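You operate a simulated robot arm through the tools that you are given. There is no shell and no other tool. Be economical: measure what you need, move in short steps, check, and stop when the job is done.

You run a simulated robot arm. Do the job below in one go: nothing can be reset, and whatever is moved stays where it is left.

## Task
The clock has stopped: wind it to FULL, set it to two and start the pendulum.
Fine: shut the glass door again.

The check looks at the end state, three seconds after you hand in, the way a careful person would. Anything else that was tipped, shoved, dropped, spilled or broken makes it a failure.

## Robot
A 6-joint arm with a two-finger parallel gripper, fixed in place. Base frame: the origin is at the foot of the arm, x ahead of it, y to its left, z up. Lengths are in mm, angles in degrees, forces in N, time in s.
With the tool pointing down near the work surface it reaches from about 360 to 820 mm from the base axis. Its first joint turns from -166.0 to 166.0 degrees. Payload 3.91 kg.
The tool frame sits at the grasp point between the pads (the TCP): z along the fingers, y along the line on which they close. The tips reach 30 mm beyond it. Largest opening 110 mm; finger width 20, thickness 10; the body of the gripper, 48 by 112 mm, starts 55 mm behind the TCP.
Orientation is that of the tool frame in the base frame, as a unit quaternion [x, y, z, w]. With the fingers straight down and closing along the base's y, the tool's x points along the base's -x, its y along +y and its z along -z.

## Interface
- The arm moves only by the tool arm_command. Its argument "series" is a list of rows, each a list of 3 entries, a list of its own where there are three numbers: the gripper command, from -1 (shut) to 1 (fully open), values between in proportion, then the shift along the tool's x, y, z in units of 300 mm (1.0 is 300 mm), then the turn, a rotation vector about the tool's x, y, z in units of 180 degrees (1.0 is 180 degrees). In form: [[jaw, [tx, ty, tz], [wx, wy, wz]], ...]. A call has 1 to 10 rows; each row is the pose to reach, as a shift and turn from the pose commanded when the call began, along the tool's axes at that moment. A call with a number of a shift or a turn outside -1 to 1 is refused whole. Each row takes 0.2 s and may step no farther than 50 mm and 8.6 degrees from the row before; otherwise, or with a gripper value out of range, the whole call is refused. Where a pose cannot be reached the arm comes as near as it can. A force on the tool above 60 N (or 10 N above the force at the start of the call, whichever is more), or a blocked arm, ends the call early, and 0.2 s more pass. The fingers move at their own pace (about 45 mm/s each) and stop on an object; they squeeze with about 44 N. The grip force told is the motor's: it shows also when the fingers shut on nothing. Time passes only in rows, and 0.2 s behind the last, so rows that repeat a pose let the fingers close. It gives the time, the measured TCP pose, the force on the tool (base axes), the opening and the grip force at its end, in the units of the frame above (readings bear some noise), and new pictures: "views" is both (left out), scene, wrist or none.
- Cameras (640 x 400 px; columns grow to the right, rows downward): "scene" is fixed at [49.2, -648.9, 1442.2]; the picture's right is [0.95, -0.31, 0.00], its down [-0.11, -0.34, -0.93] and it looks along [0.28, 0.89, -0.36] (base axes); focal length 318 px, centre (320, 200). "wrist" rides on the gripper at [-36, 0, -57] in the tool frame; the picture's right is [0.00, -1.00, 0.00], its down [0.97, 0.00, -0.24] and it looks along [0.24, 0.00, 0.97] (tool axes); focal length 218 px, centre (320, 200).
- move_column(by): slides the trunk up (or, below 0, down) by that many mm; the arm rides with it, the base frame stays. It gives what a move gives, with no picture.
- probe_pixels(camera, pixels): for up to 12 pixels [column, row] of the newest picture of that camera ("zoom" is the newest enlarged one), the place [x, y, z] in the base frame of the surface seen there, good to about 2 mm. No time passes.
- enlarge(camera, box): a new picture of the part [left, top, right, bottom] of that camera's present view, enlarged. No time passes.
- close_job(): hands the job in; it is judged then, once.

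Keep the steps short. Do not move on a guess: measure, check each grasp and each placing, and mend mistakes. In all there are 80 turns and 120 pictures (those below and enlarged ones count). Leave the gripper open and the arm clear of the work at the hand-in unless told otherwise, and finish with a single line.

The tools are called after "Request:" by a JSON object that holds its "op" and its "data". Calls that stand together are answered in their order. arm_command: Moves the arm, as the interface text tells. Its arguments: {"type":"object","properties":{"series":{"type":"array","items":{"type":"array"}},"views":{"type":"string","enum":["both","scene","wrist","none"]}},"required":["series"]} The other tools are called the same way: move_column (by) slides the trunk up or down; probe_pixels (camera, pixels) gives the place of the surface under pixels of a picture; enlarge (camera, box) takes an enlarged picture of a part of a camera's view; close_job () hands the job in.

At the start:

```text
time: 0.0
position: [294.5, 412.7, 1240.8]
ee_rot: [0.0, 1.0, -0.001, 0.0]
ft_force: [1.0, -0.8, -0.3]
width: 109.9
finger_force: 0.0
trunk travel left (down, up): [-500.0, 110.0]
```

scene: 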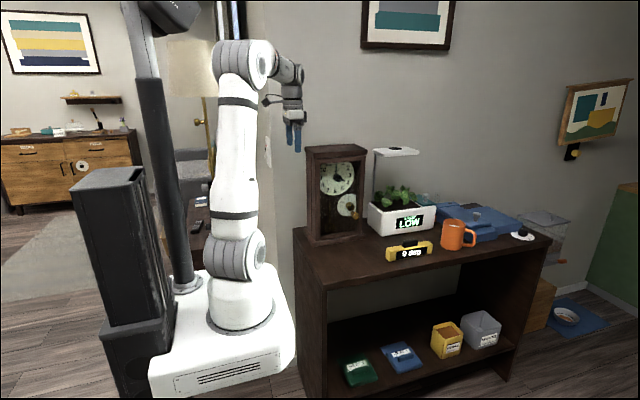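
wrist: 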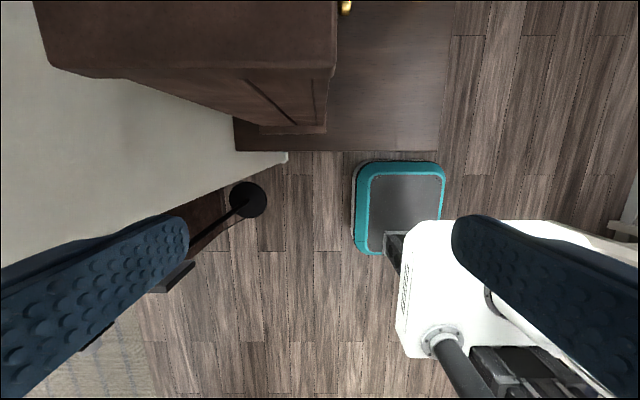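

I see the clock near (337,190) in the scene picture. First I enlarge it to see its parts.

Request:
{"op": "enlarge", "data": {"camera": "scene", "box": [295, 135, 385, 250]}}

Request:
{"op": "enlarge", "data": {"camera": "scene", "box": [312, 158, 366, 220]}}

```text
3.48 times, centred on (340, 192) of scene
```

zoom: 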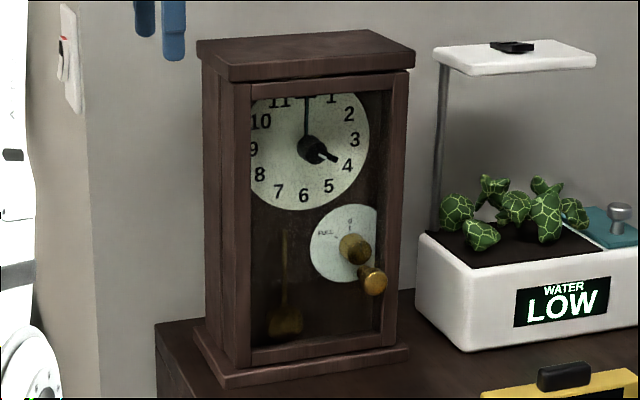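

```text
6.45 times, centred on (339, 189) of scene
```

zoom: 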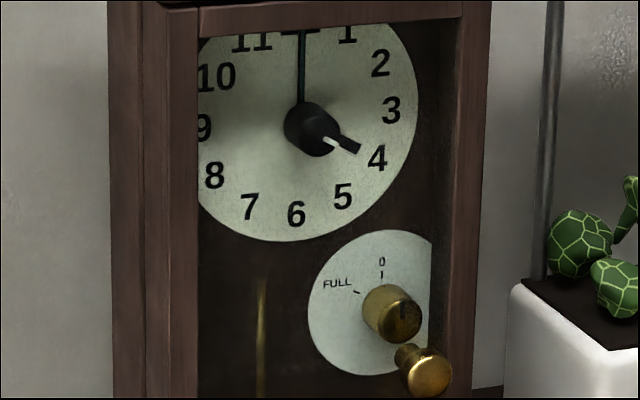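

The clock has a glass door with a brass pull at the lower right. Behind it are a hub with hands and a winding knob (0 at the top, FULL to its left). I measure these next.

Request:
{"op": "probe_pixels", "data": {"camera": "zoom", "pixels": [[428, 372], [392, 315], [382, 275], [358, 293], [340, 282], [313, 130], [350, 145], [302, 60], [378, 158], [380, 62], [296, 213], [260, 330]]}}

Request:
{"op": "enlarge", "data": {"camera": "scene", "box": [295, 135, 385, 250]}}

```text
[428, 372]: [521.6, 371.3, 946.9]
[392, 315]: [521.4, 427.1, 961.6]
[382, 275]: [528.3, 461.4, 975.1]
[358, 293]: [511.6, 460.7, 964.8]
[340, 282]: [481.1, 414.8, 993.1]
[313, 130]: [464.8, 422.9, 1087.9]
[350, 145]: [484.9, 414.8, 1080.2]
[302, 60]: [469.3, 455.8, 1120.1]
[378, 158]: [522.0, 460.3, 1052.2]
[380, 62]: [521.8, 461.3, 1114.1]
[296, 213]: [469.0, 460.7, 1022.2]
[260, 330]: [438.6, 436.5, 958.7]
```

```text
3.48 times, centred on (340, 192) of scene
```

zoom: 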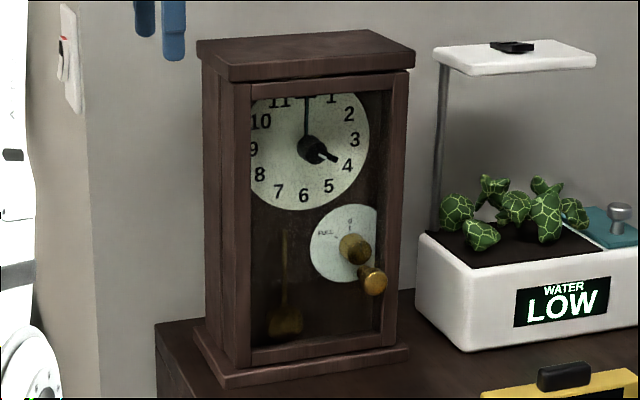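

The dial lies at y≈461 and the glass at about 415, so the clock faces -y squarely. Now the case, door frame edges, pull and surroundings.

Request:
{"op": "probe_pixels", "data": {"camera": "zoom", "pixels": [[242, 200], [395, 150], [374, 285], [300, 85], [300, 355], [205, 55], [409, 62], [225, 250], [245, 300], [285, 320], [400, 350], [355, 250]]}}

Request:
{"op": "probe_pixels", "data": {"camera": "scene", "pixels": [[307, 150], [365, 152], [340, 148], [373, 212], [408, 250], [455, 235], [302, 228], [325, 280], [395, 152], [340, 260], [410, 210], [376, 155]]}}

Request:
{"op": "enlarge", "data": {"camera": "scene", "box": [335, 190, 367, 220]}}

```text
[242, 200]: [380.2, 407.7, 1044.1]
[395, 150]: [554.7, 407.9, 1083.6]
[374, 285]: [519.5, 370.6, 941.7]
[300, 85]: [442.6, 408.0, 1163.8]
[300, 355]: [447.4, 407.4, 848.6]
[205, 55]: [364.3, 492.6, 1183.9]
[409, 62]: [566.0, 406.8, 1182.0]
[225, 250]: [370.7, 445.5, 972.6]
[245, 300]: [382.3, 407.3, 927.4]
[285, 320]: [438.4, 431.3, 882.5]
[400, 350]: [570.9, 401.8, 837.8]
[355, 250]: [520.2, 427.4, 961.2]
```

```text
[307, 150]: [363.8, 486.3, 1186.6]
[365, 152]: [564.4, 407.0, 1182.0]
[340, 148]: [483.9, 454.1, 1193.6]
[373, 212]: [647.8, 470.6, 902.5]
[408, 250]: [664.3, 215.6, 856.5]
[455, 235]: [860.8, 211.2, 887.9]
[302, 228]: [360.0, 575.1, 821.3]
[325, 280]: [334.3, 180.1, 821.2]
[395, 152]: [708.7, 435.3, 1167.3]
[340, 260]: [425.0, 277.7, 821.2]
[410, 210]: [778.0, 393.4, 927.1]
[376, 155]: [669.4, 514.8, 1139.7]
```

```text
13.33 times, centred on (351, 205) of scene
```

zoom: 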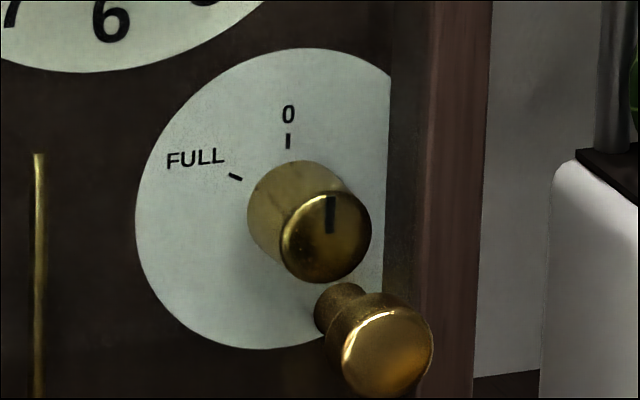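

The door's front face is at y≈408, the pull is at the right, so its hinge must be at the left (x≈375). I measure the pull and winding knob more exactly in this enlarged view, and then the door edges.

Request:
{"op": "probe_pixels", "data": {"camera": "zoom", "pixels": [[388, 350], [345, 350], [430, 350], [388, 308], [388, 393], [335, 310], [328, 240], [285, 240], [368, 240], [326, 200], [326, 280], [260, 205]]}}

Request:
{"op": "enlarge", "data": {"camera": "scene", "box": [300, 140, 372, 185]}}

Request:
{"op": "enlarge", "data": {"camera": "scene", "box": [300, 200, 372, 245]}}

```text
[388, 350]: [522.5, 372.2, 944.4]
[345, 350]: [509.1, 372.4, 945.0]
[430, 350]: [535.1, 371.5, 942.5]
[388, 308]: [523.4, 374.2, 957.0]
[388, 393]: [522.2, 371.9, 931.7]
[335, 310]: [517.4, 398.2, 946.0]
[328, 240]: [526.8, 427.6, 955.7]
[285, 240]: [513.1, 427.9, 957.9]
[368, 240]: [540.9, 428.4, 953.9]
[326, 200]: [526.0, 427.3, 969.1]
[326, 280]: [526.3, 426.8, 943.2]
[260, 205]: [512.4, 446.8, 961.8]
```

```text
8.89 times, centred on (336, 162) of scene
```

zoom: 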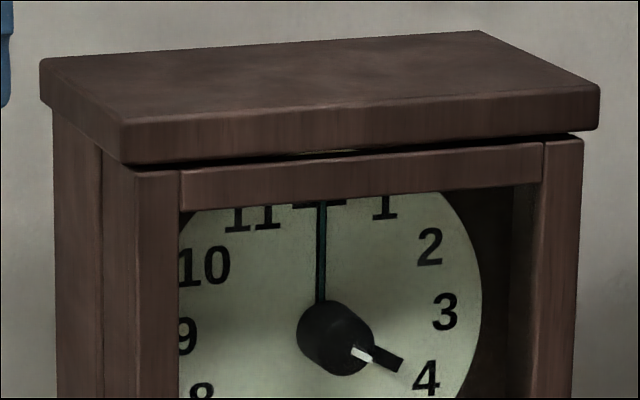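

```text
8.89 times, centred on (336, 222) of scene
```

zoom: 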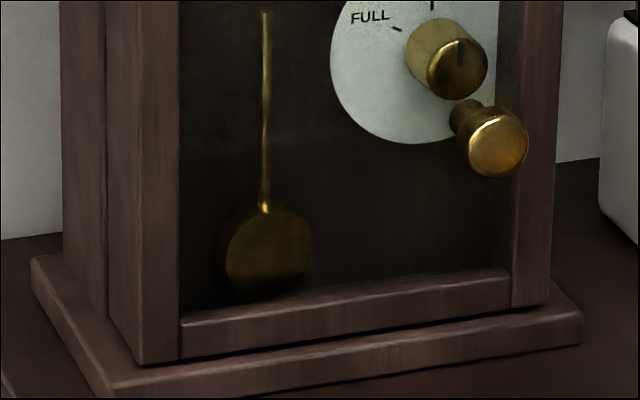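

The pull's head is centred at (522, 372, 944.5), radius 13. The winding knob is at (527, 427, 956), radius 14. First I bring the arm in front of the clock, high up, still pointing down.

Request:
{"op": "arm_command", "data": {"series": [[0, [0, -0.15, 0], [0, 0, 0]], [0, [-0.08, -0.28, 0], [0, 0, 0]], [0, [-0.18, -0.39, 0], [0, 0, 0]], [0, [-0.29, -0.5, 0], [0, 0, 0]], [0, [-0.4, -0.61, 0], [0, 0, 0]], [0, [-0.5, -0.7, 0], [0, 0, 0]], [0, [-0.58, -0.8, 0], [0, 0, 0]]], "views": "scene"}}

```text
time: 1.6
position: [471.3, 171.4, 1243.5]
ee_rot: [-0.001, 1.0, 0.0, -0.001]
ft_force: [0.1, -0.1, -0.5]
width: 55.2
finger_force: 0.0
trunk travel left (down, up): [-500.0, 110.0]
```

scene: 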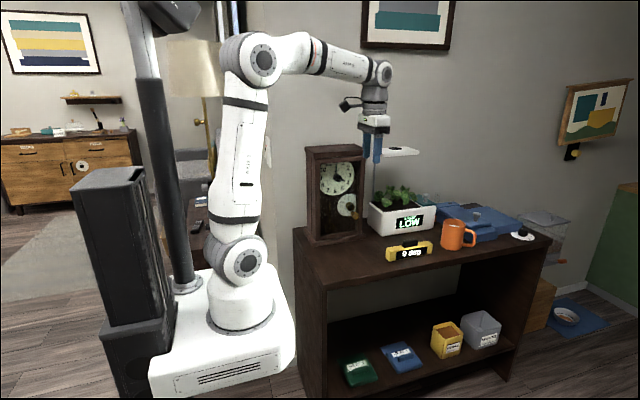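

Clear. Now I turn the tool about its x so that it points at the clock (+y), in place.

Request:
{"op": "arm_command", "data": {"series": [[0, [0, 0, 0], [-0.045, 0, 0]], [0, [0, 0, 0], [-0.09, 0, 0]], [0, [0, 0, 0], [-0.135, 0, 0]], [0, [0, 0, 0], [-0.18, 0, 0]], [0, [0, 0, 0], [-0.225, 0, 0]], [0, [0, 0, 0], [-0.27, 0, 0]], [0, [0, 0, 0], [-0.315, 0, 0]], [0, [0, 0, 0], [-0.36, 0, 0]], [0, [0, 0, 0], [-0.405, 0, 0]], [0, [0, 0, 0], [-0.45, 0, 0]]], "views": "both"}}

```text
time: 3.8
position: [470.2, 172.4, 1240.2]
ee_rot: [0.0, 0.759, 0.651, 0.0]
ft_force: [0.1, 0.2, -0.2]
width: 55.1
finger_force: 0.2
trunk travel left (down, up): [-500.0, 110.0]
```

scene: 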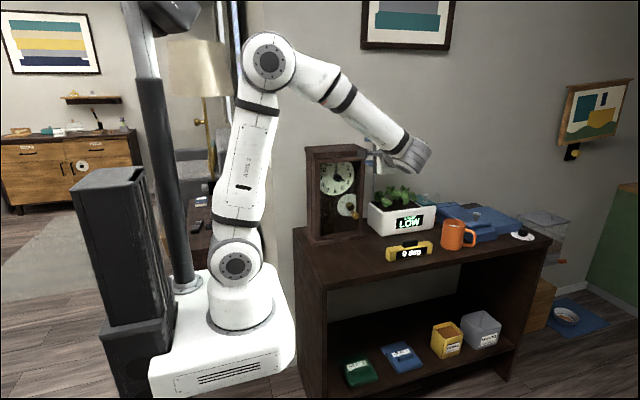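
wrist: 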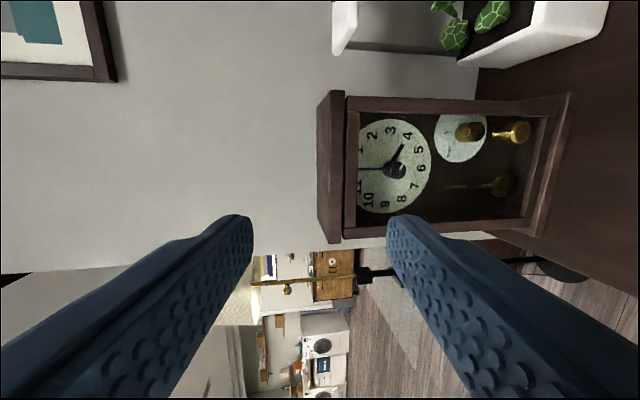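

The tool is at 81°, the wrist picture shows the clock well (picture right = down). I finish the turn to 90°.

Request:
{"op": "arm_command", "data": {"series": [[0, [0, 0, 0], [-0.025, 0, 0]], [0, [0, 0, 0], [-0.05, 0, 0]]], "views": "wrist"}}

```text
time: 4.4
position: [469.2, 173.0, 1240.7]
ee_rot: [0.0, 0.707, 0.707, 0.0]
ft_force: [-0.3, 0.4, 0.1]
width: 55.4
finger_force: 0.1
trunk travel left (down, up): [-500.0, 110.0]
```

wrist: 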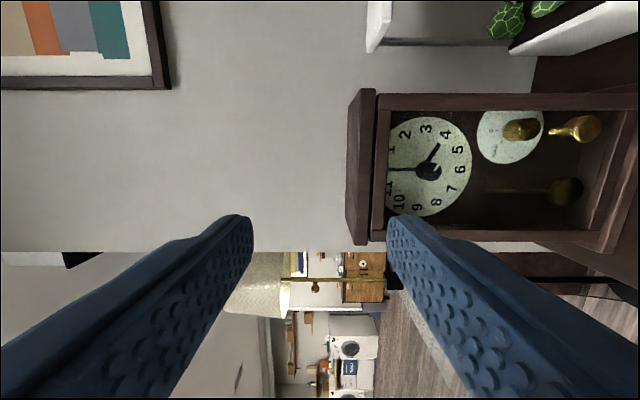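

Now down to the pull's height at x=522, staying back at y≈173.

Request:
{"op": "arm_command", "data": {"series": [[0, [-0.025, -0.14, 0], [0, 0, 0]], [0, [-0.05, -0.28, 0], [0, 0, 0]], [0, [-0.075, -0.42, 0], [0, 0, 0]], [0, [-0.1, -0.56, 0], [0, 0, 0]], [0, [-0.125, -0.7, 0], [0, 0, 0]], [0, [-0.15, -0.84, 0], [0, 0, 0]], [0, [-0.177, -0.987, 0], [0, 0, 0]], [0, [-0.177, -0.987, 0], [0, 0, 0]]], "views": "both"}}

```text
time: 6.2
position: [522.7, 172.9, 941.7]
ee_rot: [0.0, 0.707, 0.707, 0.0]
ft_force: [0.4, -0.4, -0.3]
width: 55.1
finger_force: 0.1
trunk travel left (down, up): [-500.0, 110.0]
```

scene: 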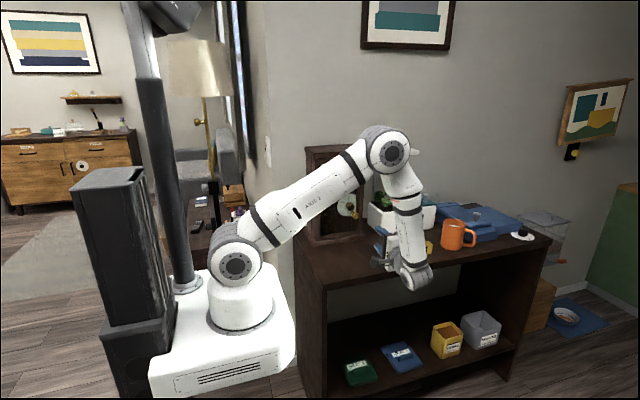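
wrist: 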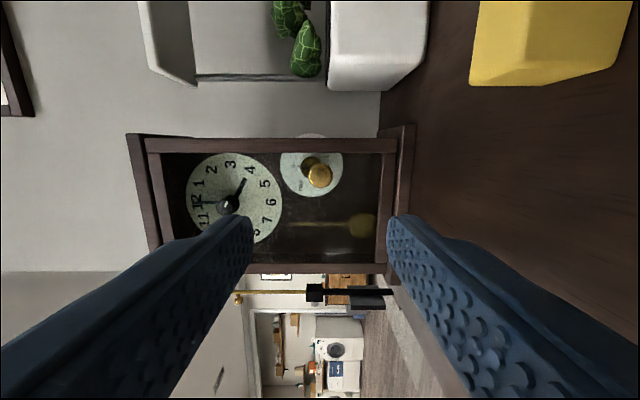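

The tool is aligned with the pull at (318,175) in the wrist picture. I advance until the pads straddle its head (TCP y≈368, tips at 398, short of the door).

Request:
{"op": "arm_command", "data": {"series": [[0, [0, 0.009, 0.15], [0, 0, 0]], [0, [0, 0.009, 0.3], [0, 0, 0]], [0, [0, 0.009, 0.45], [0, 0, 0]], [0, [0, 0.009, 0.57], [0, 0, 0]], [0, [0, 0.009, 0.64], [0, 0, 0]], [0, [0, 0.009, 0.65], [0, 0, 0]]], "views": "both"}}

```text
time: 7.6
position: [522.1, 366.4, 947.9]
ee_rot: [-0.001, 0.707, 0.707, 0.0]
ft_force: [0.3, -0.2, 0.2]
width: 55.1
finger_force: 0.0
trunk travel left (down, up): [-500.0, 110.0]
```

scene: 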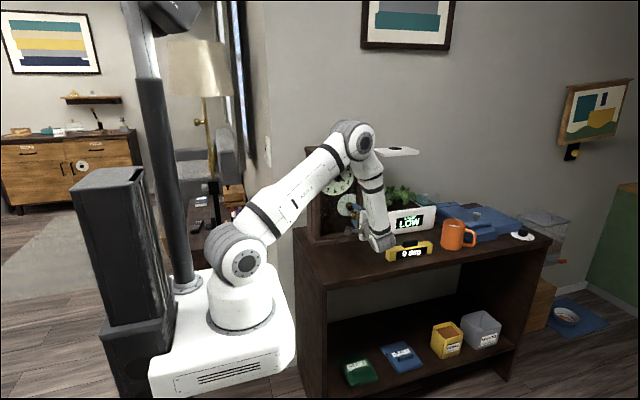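
wrist: 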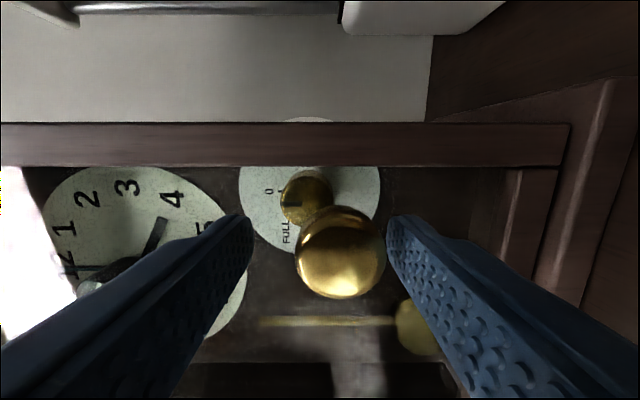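

The pull at (341,252) sits ≈5 mm lower than the middle of the fingers (col 320). I drop by 5 mm and close on it.

Request:
{"op": "arm_command", "data": {"series": [[0, [0, -0.015, 0], [0, 0, 0]], [-0.6, [0, -0.015, 0], [0, 0, 0]], [-0.6, [0, -0.015, 0], [0, 0, 0]], [-0.6, [0, -0.015, 0], [0, 0, 0]], [-0.6, [0, -0.015, 0], [0, 0, 0]]], "views": "wrist"}}

```text
time: 8.8
position: [522.6, 366.9, 941.2]
ee_rot: [0.0, 0.708, 0.707, -0.002]
ft_force: [-4.4, -2.7, -17.5]
width: 29.6
finger_force: 45.4
trunk travel left (down, up): [-500.0, 110.0]
```

wrist: 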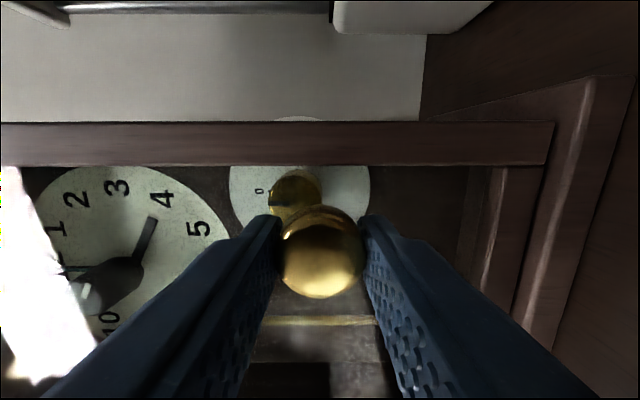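

The pull is held (29.6 mm, 45 N). I draw the door open along an arc about the hinge (x≈372, y≈415), first 10°.

Request:
{"op": "arm_command", "data": {"series": [[-0.6, [0.007, -0.006, -0.02], [0, -0.014, 0]], [-0.6, [0.016, -0.006, -0.043], [0, -0.028, 0]], [-0.6, [0.025, -0.006, -0.064], [0, -0.042, 0]], [-0.6, [0.035, -0.006, -0.085], [0, -0.056, 0]]], "views": "wrist"}}

```text
time: 9.8
position: [513.2, 342.2, 940.2]
ee_rot: [0.062, 0.704, 0.705, 0.063]
ft_force: [7.0, -3.4, -7.1]
width: 29.8
finger_force: 45.1
trunk travel left (down, up): [-500.0, 110.0]
```

wrist: 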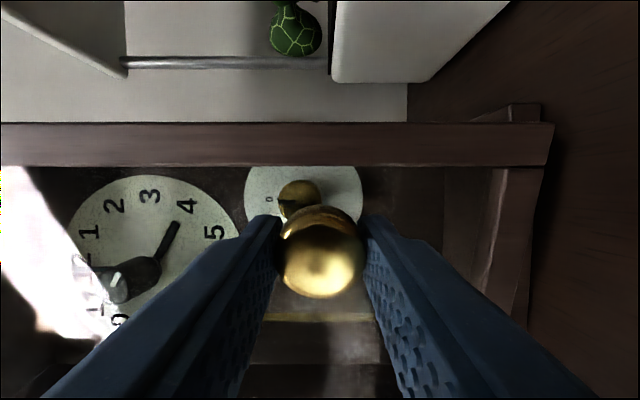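

The door is coming along (10°), forces small. Same arc onward by 20° more.

Request:
{"op": "arm_command", "data": {"series": [[-0.6, [0.016, 0, -0.043], [0, -0.028, 0]], [-0.6, [0.035, 0, -0.085], [0, -0.056, 0]], [-0.6, [0.058, 0, -0.125], [0, -0.083, 0]], [-0.6, [0.085, 0, -0.162], [0, -0.111, 0]]], "views": "both"}}

```text
time: 10.8
position: [481.7, 295.8, 941.2]
ee_rot: [0.186, 0.681, 0.683, 0.186]
ft_force: [31.0, -24.6, 5.9]
width: 29.9
finger_force: 44.4
trunk travel left (down, up): [-500.0, 110.0]
```

scene: 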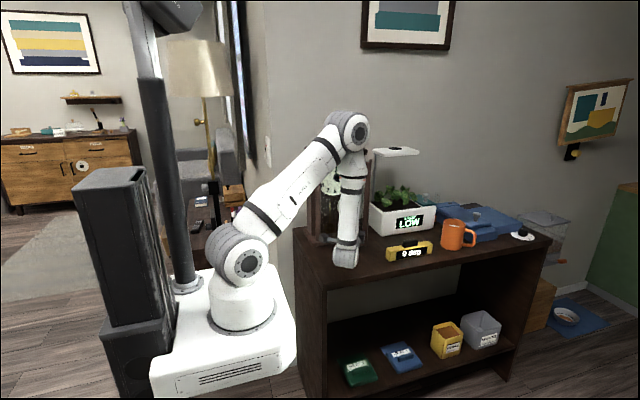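
wrist: 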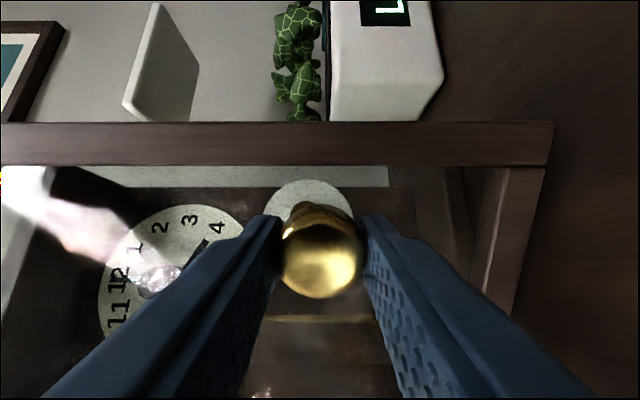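

About 30° open. The side force (31,-25) along the door shows my arc is slightly too tight, so I ease outward 3 mm and open 15° more with the hinge nearer y≈408.

Request:
{"op": "arm_command", "data": {"series": [[-0.6, [-0.011, 0, 0], [0, 0, 0]], [-0.6, [0.003, 0, -0.043], [0, -0.028, 0]], [-0.6, [0.02, 0, -0.085], [0, -0.056, 0]], [-0.6, [0.041, 0, -0.125], [0, -0.083, 0]]], "views": "both"}}

```text
time: 11.8
position: [449.3, 271.1, 941.9]
ee_rot: [0.272, 0.653, 0.653, 0.27]
ft_force: [16.8, -16.6, 6.1]
width: 29.9
finger_force: 45.1
trunk travel left (down, up): [-500.0, 110.0]
```

scene: 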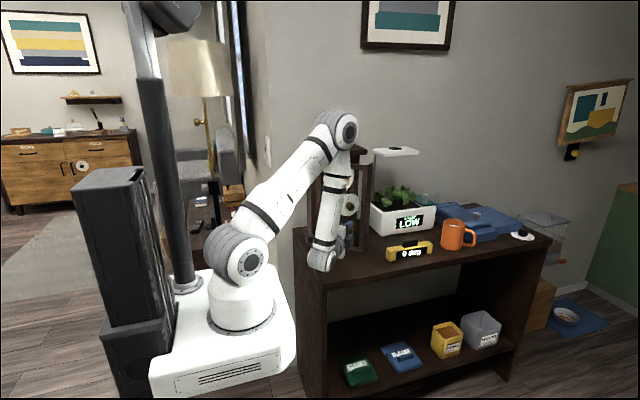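
wrist: 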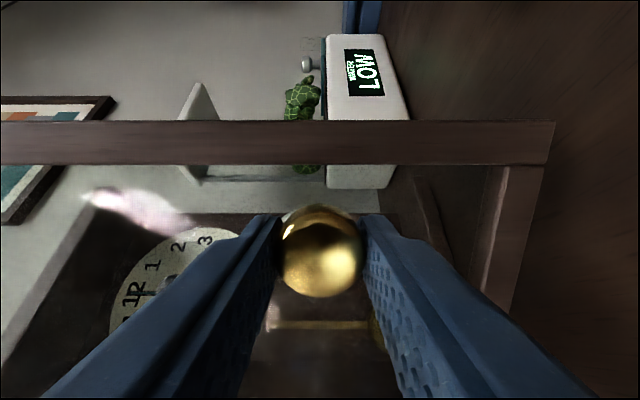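

45° open, force lower. Another 15° with a small outward easing.

Request:
{"op": "arm_command", "data": {"series": [[-0.6, [-0.007, 0, 0], [0, 0, 0]], [-0.6, [0.006, 0, -0.043], [0, -0.028, 0]], [-0.6, [0.022, 0, -0.085], [0, -0.056, 0]], [-0.6, [0.042, 0, -0.126], [0, -0.083, 0]]], "views": "both"}}

```text
time: 12.8
position: [468.1, 183.0, 912.6]
ee_rot: [0.341, 0.619, 0.619, 0.342]
ft_force: [-0.3, 0.1, 1.0]
width: 22.1
finger_force: 0.0
out of reach, approached as far as the arm can: row 2, 3, 4
trunk travel left (down, up): [-500.0, 110.0]
```

scene: 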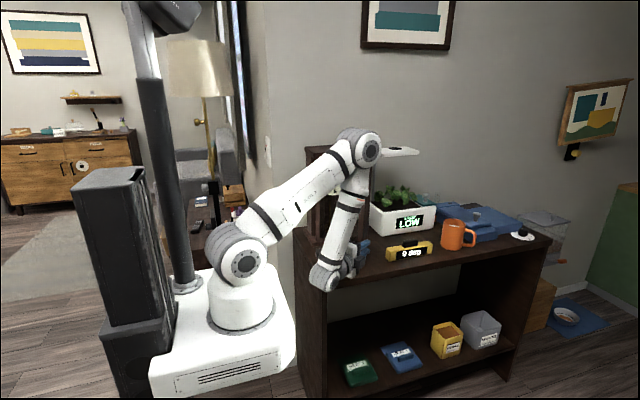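
wrist: 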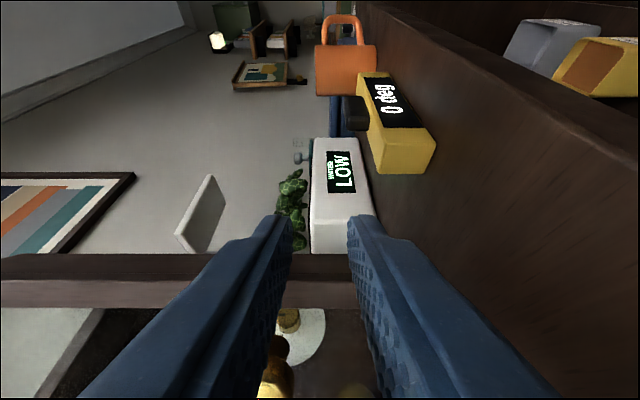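

The grip slipped off as the arm got to its reach limit; the arm is free now at (468,183,913) and the door stays ajar (≈45–50°). I turn the tool back toward +y while sliding to the right, away from the door.

Request:
{"op": "arm_command", "data": {"series": [[-0.6, [-0.02, 0, 0.02], [0, 0.045, 0]], [-0.6, [-0.04, 0, 0.04], [0, 0.09, 0]], [-0.6, [-0.06, 0, 0.06], [0, 0.135, 0]], [-0.6, [-0.08, 0, 0.08], [0, 0.18, 0]]], "views": "both"}}

```text
time: 13.8
position: [501.1, 171.3, 911.9]
ee_rot: [0.167, 0.687, 0.687, 0.168]
ft_force: [0.8, 0.3, -0.2]
width: 21.9
finger_force: 0.0
trunk travel left (down, up): [-500.0, 110.0]
```

scene: 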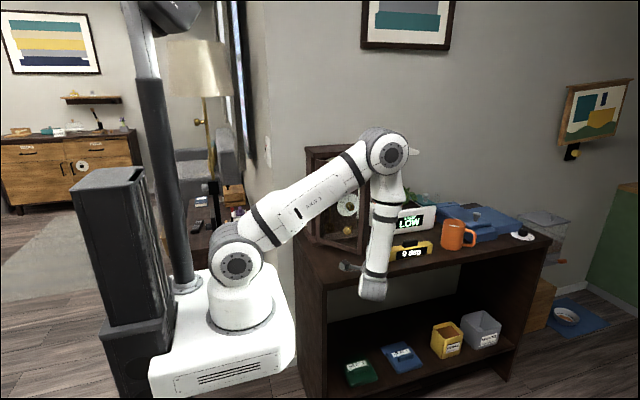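
wrist: 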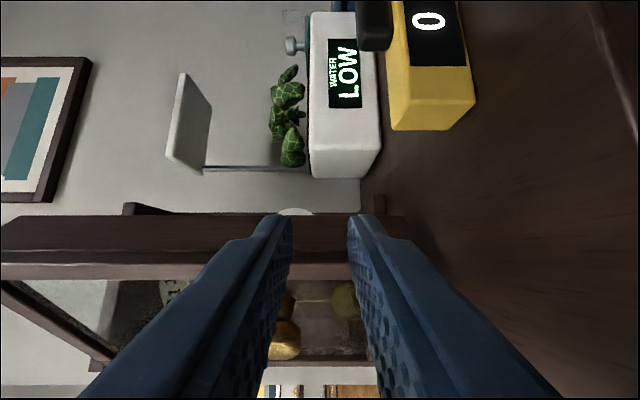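

Rest of the turn (27°), moving to about (540,200,942).

Request:
{"op": "arm_command", "data": {"series": [[-0.6, [-0.02, 0.03, 0.03], [0, 0.04, 0]], [-0.6, [-0.04, 0.06, 0.08], [0, 0.08, 0]], [-0.6, [-0.06, 0.09, 0.12], [0, 0.12, 0]], [-0.6, [-0.072, 0.1, 0.15], [0, 0.152, 0]]], "views": "both"}}

Request:
{"op": "enlarge", "data": {"camera": "scene", "box": [295, 135, 385, 250]}}

```text
time: 14.8
position: [539.7, 202.0, 943.3]
ee_rot: [0.0, 0.707, 0.708, -0.001]
ft_force: [-0.5, 0.1, -0.7]
width: 21.9
finger_force: 0.1
trunk travel left (down, up): [-500.0, 110.0]
```

scene: 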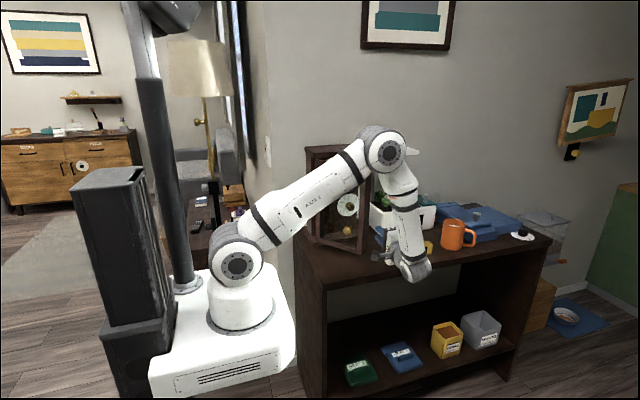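
wrist: 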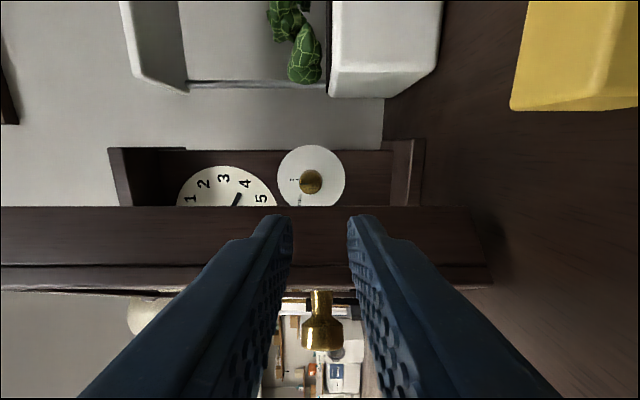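

```text
3.48 times, centred on (340, 192) of scene
```

zoom: 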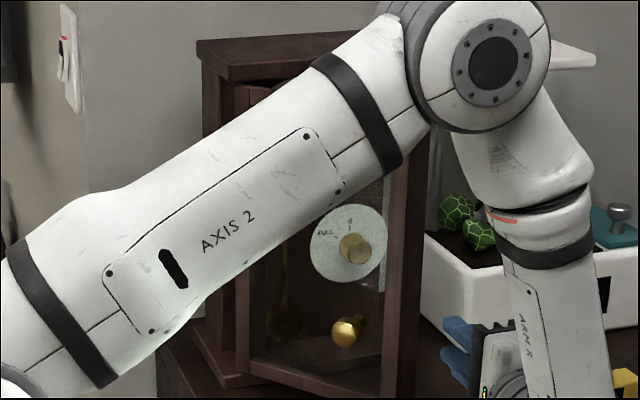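

Now I measure where the door's free edge and the pull are in the wrist view.

Request:
{"op": "probe_pixels", "data": {"camera": "wrist", "pixels": [[318, 215], [318, 255], [318, 275], [100, 225], [320, 335], [470, 235], [325, 160], [311, 182], [390, 175], [150, 150]]}}

```text
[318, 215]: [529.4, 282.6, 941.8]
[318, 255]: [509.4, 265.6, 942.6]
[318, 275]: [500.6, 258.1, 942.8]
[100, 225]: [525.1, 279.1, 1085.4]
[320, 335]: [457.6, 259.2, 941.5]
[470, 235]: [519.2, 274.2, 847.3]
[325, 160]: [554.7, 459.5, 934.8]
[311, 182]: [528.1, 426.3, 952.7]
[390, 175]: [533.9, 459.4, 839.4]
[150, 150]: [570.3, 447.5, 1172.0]
```

The door is ≈50° open, its hinge at about (377,403); its inner free corner is at (529,283). I close the fingers, enter behind that corner and sweep it left, with the corner's arc, to about 90°.

Request:
{"op": "arm_command", "data": {"series": [[-1, [-0.075, 0, 0.1], [0, 0, 0]], [-1, [-0.075, 0, 0.25], [0, 0, 0]], [-1, [-0.015, 0, 0.25], [0, 0, 0]], [-1, [0.033, 0, 0.213], [0, 0, 0]], [-1, [0.077, 0, 0.17], [0, 0, 0]], [-1, [0.12, 0, 0.135], [0, 0, 0]], [-1, [0.167, 0, 0.103], [0, 0, 0]], [-1, [0.22, 0, 0.075], [0, 0, 0]], [-1, [0.27, 0, 0.053], [0, 0, 0]], [-1, [0.32, 0, 0.035], [0, 0, 0]]], "views": "both"}}

```text
time: 17.0
position: [442.7, 210.4, 942.8]
ee_rot: [0.0, 0.706, 0.708, 0.0]
ft_force: [3.1, -11.1, 1.3]
width: 0.2
finger_force: 37.9
trunk travel left (down, up): [-500.0, 110.0]
```

scene: 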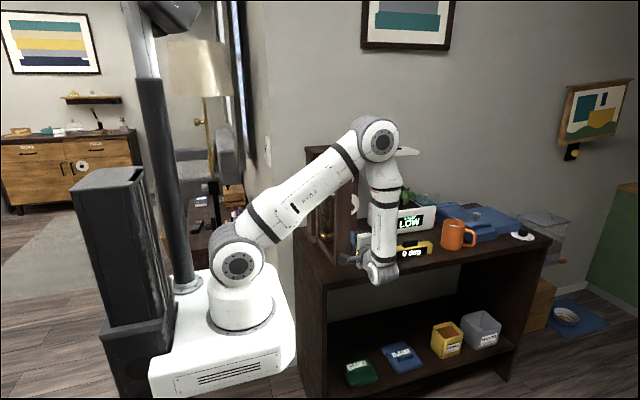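
wrist: 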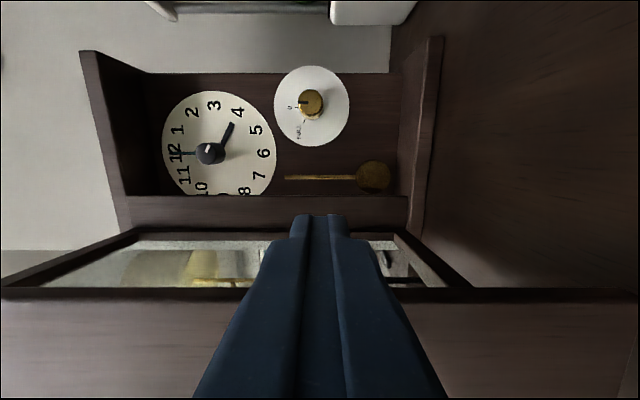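

The door is at ≈85° and the inside is visible. I push it on to about 105°.

Request:
{"op": "arm_command", "data": {"series": [[-1, [0.06, 0, -0.015], [0, 0, 0]], [-1, [0.12, 0, -0.025], [0, 0, 0]], [-1, [0.18, 0, -0.028], [0, 0, 0]], [-1, [0.24, 0, -0.028], [0, 0, 0]]], "views": "both"}}

```text
time: 18.0
position: [371.1, 203.5, 941.5]
ee_rot: [0.0, 0.707, 0.707, 0.0]
ft_force: [-0.4, 0.0, 0.0]
width: 0.0
finger_force: 37.5
trunk travel left (down, up): [-500.0, 110.0]
```

scene: 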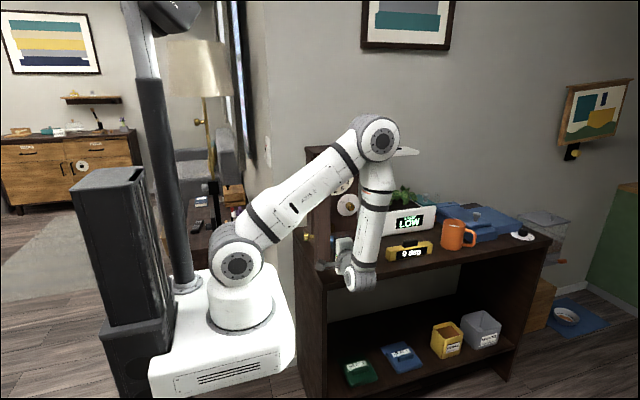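
wrist: 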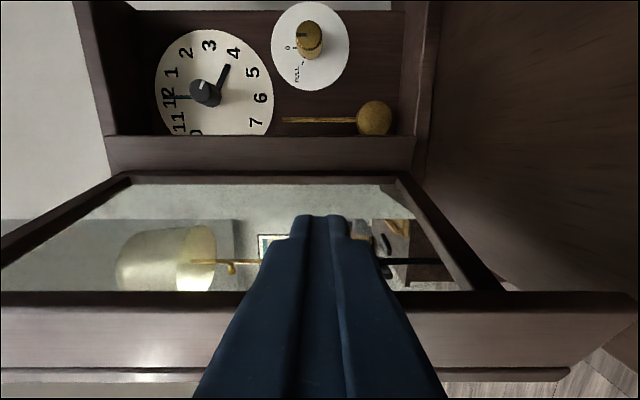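

The door stands at ≈105°. From here I enlarge the inside and measure the knob, hub, hands and pendulum.

Request:
{"op": "enlarge", "data": {"camera": "wrist", "box": [150, 0, 400, 156]}}

Request:
{"op": "probe_pixels", "data": {"camera": "wrist", "pixels": [[309, 35], [309, 53], [375, 117], [300, 120], [204, 92], [228, 68], [180, 97], [216, 92], [118, 80], [410, 60], [405, 10], [375, 135]]}}

```text
2.56 times, centred on (275, 78) of wrist
```

zoom: 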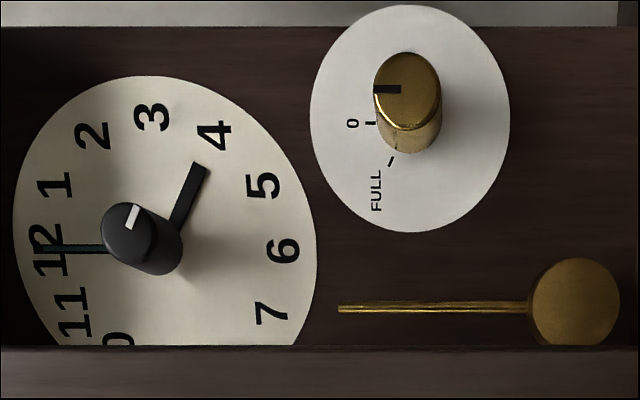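

```text
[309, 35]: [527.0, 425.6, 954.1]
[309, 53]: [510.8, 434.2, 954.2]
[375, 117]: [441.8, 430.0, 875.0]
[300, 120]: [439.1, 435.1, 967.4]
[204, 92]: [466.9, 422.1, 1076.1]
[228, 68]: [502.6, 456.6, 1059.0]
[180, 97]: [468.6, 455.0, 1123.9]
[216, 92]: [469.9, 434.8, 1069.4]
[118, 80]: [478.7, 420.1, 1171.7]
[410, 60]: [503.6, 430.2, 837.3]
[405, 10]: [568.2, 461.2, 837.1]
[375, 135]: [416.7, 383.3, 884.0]
```

The knob's front is at (527,426,954), plate at y≈459; hub axis ≈(468,1077). I move right and then forward to a spot in front of the winding knob, opening the fingers.

Request:
{"op": "arm_command", "data": {"series": [[-1, [-0.15, 0, 0], [0, 0, 0]], [-0.6, [-0.3, 0.01, 0], [0, 0, 0]], [-0.2, [-0.45, 0.03, 0.02], [0, 0, 0]], [0, [-0.52, 0.043, 0.13], [0, 0, 0]], [0, [-0.52, 0.043, 0.28], [0, 0, 0]], [0, [-0.52, 0.043, 0.43], [0, 0, 0]], [0, [-0.52, 0.043, 0.54], [0, 0, 0]]], "views": "wrist"}}

```text
time: 19.6
position: [527.0, 365.1, 955.6]
ee_rot: [0.002, 0.707, 0.707, 0.0]
ft_force: [-0.8, -0.3, 0.1]
width: 55.2
finger_force: 0.1
trunk travel left (down, up): [-500.0, 110.0]
```

wrist: 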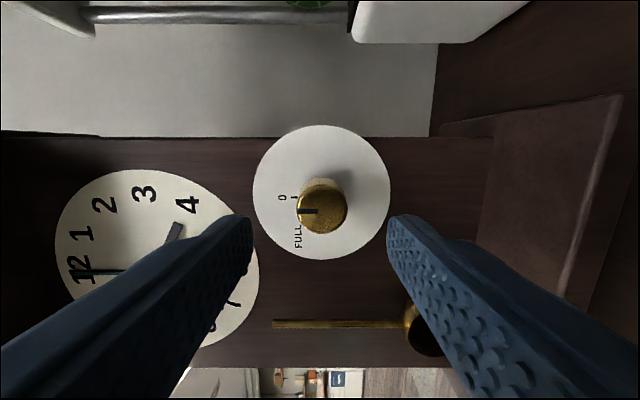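

The knob is centred (321,209). I advance 55 mm so the pads straddle it, then close.

Request:
{"op": "arm_command", "data": {"series": [[0, [0, 0, 0.1], [0, 0, 0]], [0, [0, 0, 0.183], [0, 0, 0]], [-0.7, [0, 0, 0.183], [0, 0, 0]], [-0.7, [0, 0, 0.183], [0, 0, 0]], [-0.7, [0, 0, 0.183], [0, 0, 0]], [-0.7, [0, 0, 0.183], [0, 0, 0]]], "views": "wrist"}}

```text
time: 21.0
position: [527.7, 419.7, 954.9]
ee_rot: [0.001, 0.707, 0.707, 0.002]
ft_force: [2.7, 0.4, 4.6]
width: 30.2
finger_force: 44.7
trunk travel left (down, up): [-500.0, 110.0]
```

wrist: 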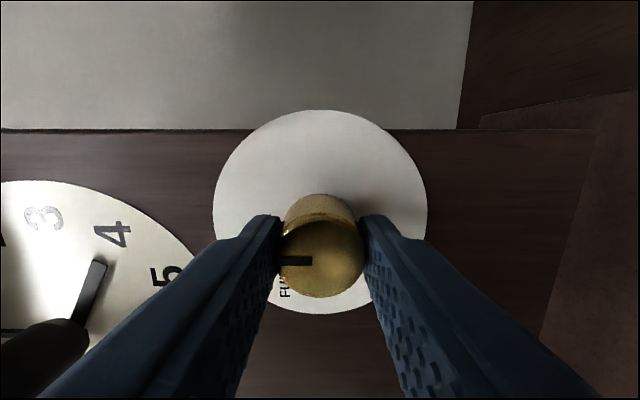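

Gripped (30.2 mm, 45 N), pointer at 0. I turn clockwise (as one winds) a little, 24°, and watch the force.

Request:
{"op": "arm_command", "data": {"series": [[-0.7, [0, 0, 0], [0, 0, 0.044]], [-0.7, [0, 0, 0], [0, 0, 0.088]], [-0.7, [0, 0, 0], [0, 0, 0.133]]], "views": "wrist"}}

```text
time: 21.8
position: [526.5, 421.4, 955.4]
ee_rot: [0.147, 0.692, 0.691, -0.147]
ft_force: [1.0, 8.3, 5.3]
width: 30.4
finger_force: 44.8
trunk travel left (down, up): [-500.0, 110.0]
```

wrist: 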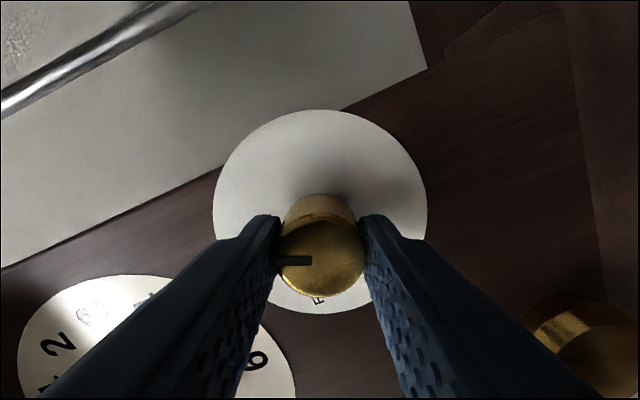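

The knob turns with the gripper, no resistance. I continue clockwise 85°.

Request:
{"op": "arm_command", "data": {"series": [[-0.7, [0, 0, 0], [0, 0, 0.047]], [-0.7, [0, 0, 0], [0, 0, 0.094]], [-0.7, [0, 0, 0], [0, 0, 0.141]], [-0.7, [0, 0, 0], [0, 0, 0.188]], [-0.7, [0, 0, 0], [0, 0, 0.235]], [-0.7, [0, 0, 0], [0, 0, 0.282]], [-0.7, [0, 0, 0], [0, 0, 0.329]], [-0.7, [0, 0, 0], [0, 0, 0.376]], [-0.7, [0, 0, 0], [0, 0, 0.423]], [-0.7, [0, 0, 0], [0, 0, 0.47]]], "views": "wrist"}}

```text
time: 24.0
position: [528.3, 421.6, 956.0]
ee_rot: [0.575, 0.412, 0.414, -0.573]
ft_force: [5.3, 14.4, 15.3]
width: 30.2
finger_force: 44.9
trunk travel left (down, up): [-500.0, 110.0]
```

wrist: 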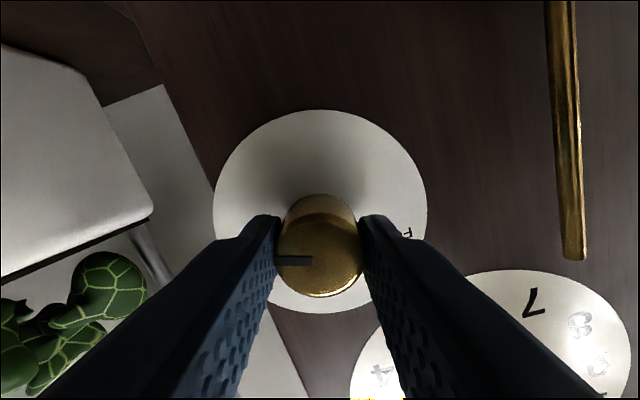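

108° so far. 80° more.

Request:
{"op": "arm_command", "data": {"series": [[-0.7, [0, 0, 0], [0, 0, 0.047]], [-0.7, [0, 0, 0], [0, 0, 0.094]], [-0.7, [0, 0, 0], [0, 0, 0.141]], [-0.7, [0, 0, 0], [0, 0, 0.188]], [-0.7, [0, 0, 0], [0, 0, 0.235]], [-0.7, [0, 0, 0], [0, 0, 0.282]], [-0.7, [0, 0, 0], [0, 0, 0.329]], [-0.7, [0, 0, 0], [0, 0, 0.376]], [-0.7, [0, 0, 0], [0, 0, 0.423]], [-0.7, [0, 0, 0], [0, 0, 0.47]]], "views": "wrist"}}

```text
time: 26.2
position: [528.3, 421.3, 954.7]
ee_rot: [0.703, -0.083, -0.081, -0.702]
ft_force: [15.6, 21.8, 11.2]
width: 30.7
finger_force: 44.8
trunk travel left (down, up): [-500.0, 110.0]
```

wrist: 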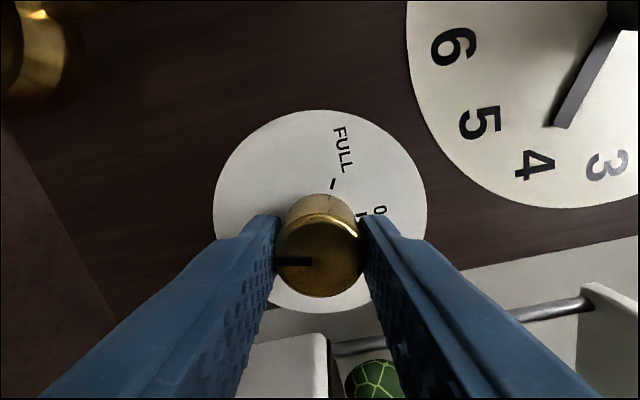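

About 193° now; FULL (340,150) approaches the pointer from the top. Total needed ≈300°, so ≈106° more; I do 80° and look.

Request:
{"op": "arm_command", "data": {"series": [[-0.7, [0, 0, 0], [0, 0, 0.047]], [-0.7, [0, 0, 0], [0, 0, 0.094]], [-0.7, [0, 0, 0], [0, 0, 0.141]], [-0.7, [0, 0, 0], [0, 0, 0.188]], [-0.7, [0, 0, 0], [0, 0, 0.235]], [-0.7, [0, 0, 0], [0, 0, 0.282]], [-0.7, [0, 0, 0], [0, 0, 0.329]], [-0.7, [0, 0, 0], [0, 0, 0.376]], [-0.7, [0, 0, 0], [0, 0, 0.423]], [-0.7, [0, 0, 0], [0, 0, 0.445]]], "views": "wrist"}}

```text
time: 27.7
position: [526.5, 414.0, 956.5]
ee_rot: [-0.583, 0.383, 0.372, 0.612]
ft_force: [21.4, 2.6, 3.7]
width: 31.2
finger_force: 14.8
out of reach, approached as far as the arm can: row 6, 7
trunk travel left (down, up): [-500.0, 110.0]
stopped in row 7: the force on the tool passed its limit (the readings are from after the stop); the commanded pose is now the measured one
```

wrist: 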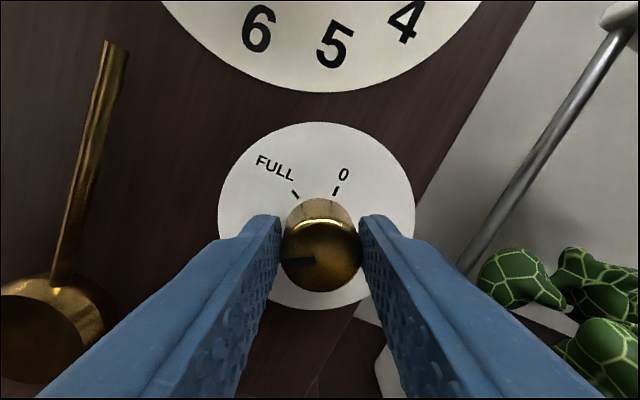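

The wrist joint is at its end at ≈247°. I release, back off 55 mm and look.

Request:
{"op": "arm_command", "data": {"series": [[0, [0, 0, 0], [0, 0, 0]], [0, [0, 0, 0], [0, 0, 0]], [0, [0, 0, -0.05], [0, 0, 0]], [0, [0, 0, -0.19], [0, 0, 0]], [0, [0, 0, -0.19], [0, 0, -0.04]], [0, [0, 0, -0.19], [0, 0, -0.08]]], "views": "both"}}

```text
time: 29.1
position: [520.7, 358.0, 955.0]
ee_rot: [-0.628, 0.306, 0.295, 0.652]
ft_force: [-0.5, 1.0, 0.3]
width: 55.1
finger_force: 0.0
trunk travel left (down, up): [-500.0, 110.0]
```

scene: 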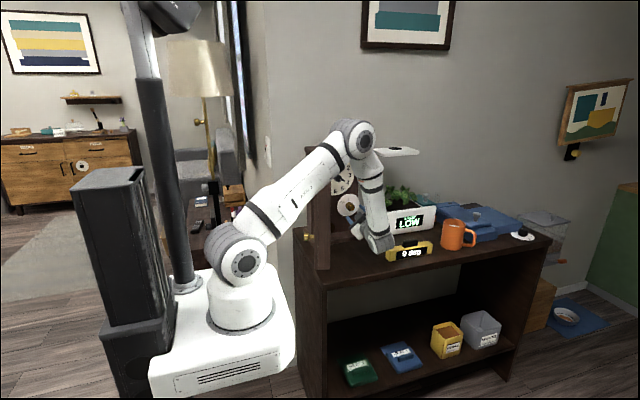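
wrist: 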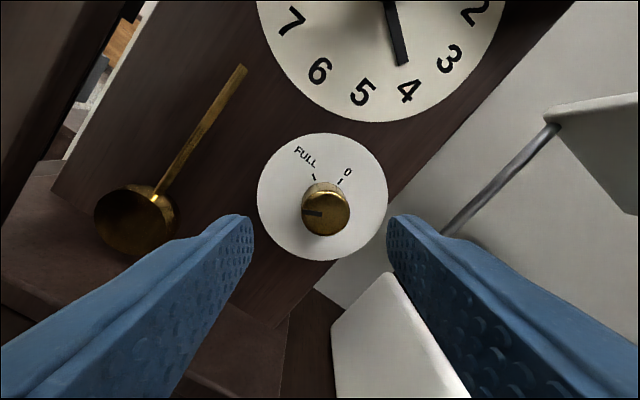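

The pointer has come to roughly 250°, and needs ≈50° more. I turn the empty gripper back by 130° for a fresh grip, mending a 2° tilt on the way.

Request:
{"op": "arm_command", "data": {"series": [[0, [0, 0, 0], [-0.0004, -0.0008, -0.045]], [0, [0, 0, 0], [-0.0008, -0.0017, -0.09]], [0, [0, 0, 0], [-0.0012, -0.0025, -0.135]], [0, [0, 0, 0], [-0.0016, -0.0033, -0.18]], [0, [0, 0, 0], [-0.002, -0.0042, -0.225]], [0, [0, 0, 0], [-0.0024, -0.005, -0.27]], [0, [0, 0, 0], [-0.0028, -0.0059, -0.315]], [0, [0, 0, 0], [-0.0032, -0.0067, -0.36]], [0, [0, 0, 0], [-0.0036, -0.0075, -0.405]], [0, [0, 0, 0], [-0.004, -0.0084, -0.45]]], "views": "none"}}

Request:
{"op": "arm_command", "data": {"series": [[0, [0, 0, 0], [-0.0004, -0.0008, -0.045]], [0, [0, 0, 0], [-0.0008, -0.0017, -0.09]], [0, [0, 0, 0], [-0.0012, -0.0025, -0.135]], [0, [0, 0, 0], [-0.0016, -0.0033, -0.18]], [0, [0, 0, 0], [-0.002, -0.0042, -0.225]], [0, [0, 0, 0], [-0.0024, -0.005, -0.274]]], "views": "wrist"}}

```text
time: 31.3
position: [520.7, 356.1, 953.9]
ee_rot: [-0.677, -0.184, -0.191, 0.687]
ft_force: [0.2, -0.6, 0.1]
width: 55.1
finger_force: 0.1
trunk travel left (down, up): [-500.0, 110.0]
```

```text
refused: row 6 steps farther than a row can; nothing moved
```

The last row was a bit too large; I redo it in smaller steps.

Request:
{"op": "arm_command", "data": {"series": [[0, [0, 0, 0], [-0.0004, -0.0008, -0.04]], [0, [0, 0, 0], [-0.0008, -0.0016, -0.08]], [0, [0, 0, 0], [-0.0011, -0.0023, -0.12]], [0, [0, 0, 0], [-0.0015, -0.003, -0.16]], [0, [0, 0, 0], [-0.0018, -0.0037, -0.2]], [0, [0, 0, 0], [-0.0022, -0.0044, -0.24]], [0, [0, 0, 0], [-0.0024, -0.005, -0.274]]], "views": "wrist"}}

Request:
{"op": "enlarge", "data": {"camera": "wrist", "box": [240, 110, 400, 270]}}

```text
time: 32.9
position: [520.4, 356.6, 953.5]
ee_rot: [0.542, 0.454, 0.456, -0.541]
ft_force: [-0.1, 0.1, -0.3]
width: 55.0
finger_force: 0.1
trunk travel left (down, up): [-500.0, 110.0]
```

wrist: 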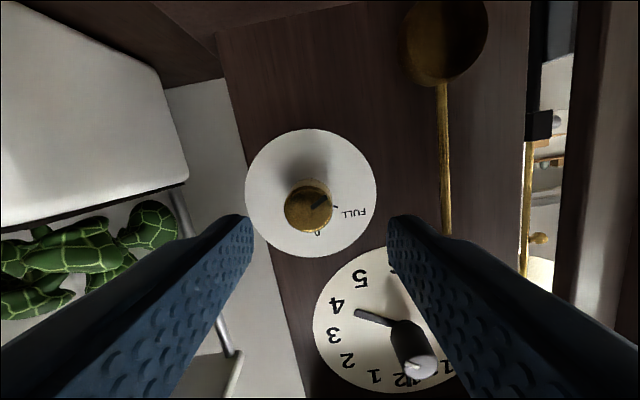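

```text
2.50 times, centred on (320, 190) of wrist
```

zoom: 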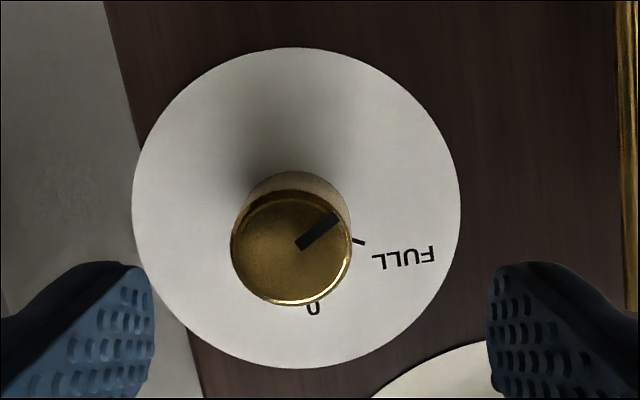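

Pointer reads ≈245°, FULL at ≈300°. I re-centre on the knob, advance and grip again.

Request:
{"op": "arm_command", "data": {"series": [[0, [0.008, 0.021, 0.05], [0, 0, 0]], [0, [0.008, 0.021, 0.15], [0, 0, 0]], [0, [0.008, 0.021, 0.212], [0, 0, 0]], [-0.7, [0.008, 0.021, 0.212], [0, 0, 0]], [-0.7, [0.008, 0.021, 0.212], [0, 0, 0]], [-0.7, [0.008, 0.021, 0.212], [0, 0, 0]], [-0.7, [0.008, 0.021, 0.212], [0, 0, 0]]], "views": "wrist"}}

```text
time: 34.5
position: [526.3, 420.0, 955.7]
ee_rot: [0.542, 0.453, 0.454, -0.542]
ft_force: [17.9, 3.6, 1.7]
width: 30.8
finger_force: 44.7
trunk travel left (down, up): [-500.0, 110.0]
```

wrist: 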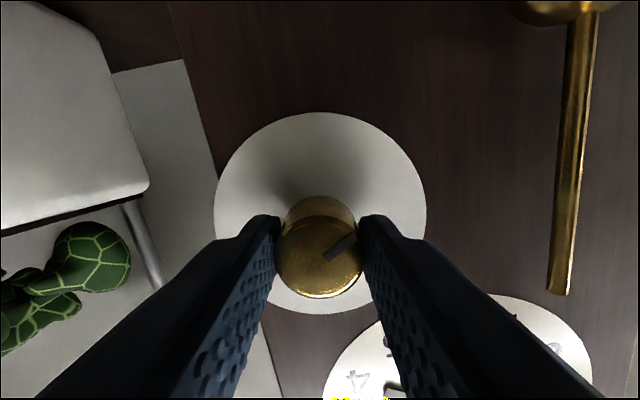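

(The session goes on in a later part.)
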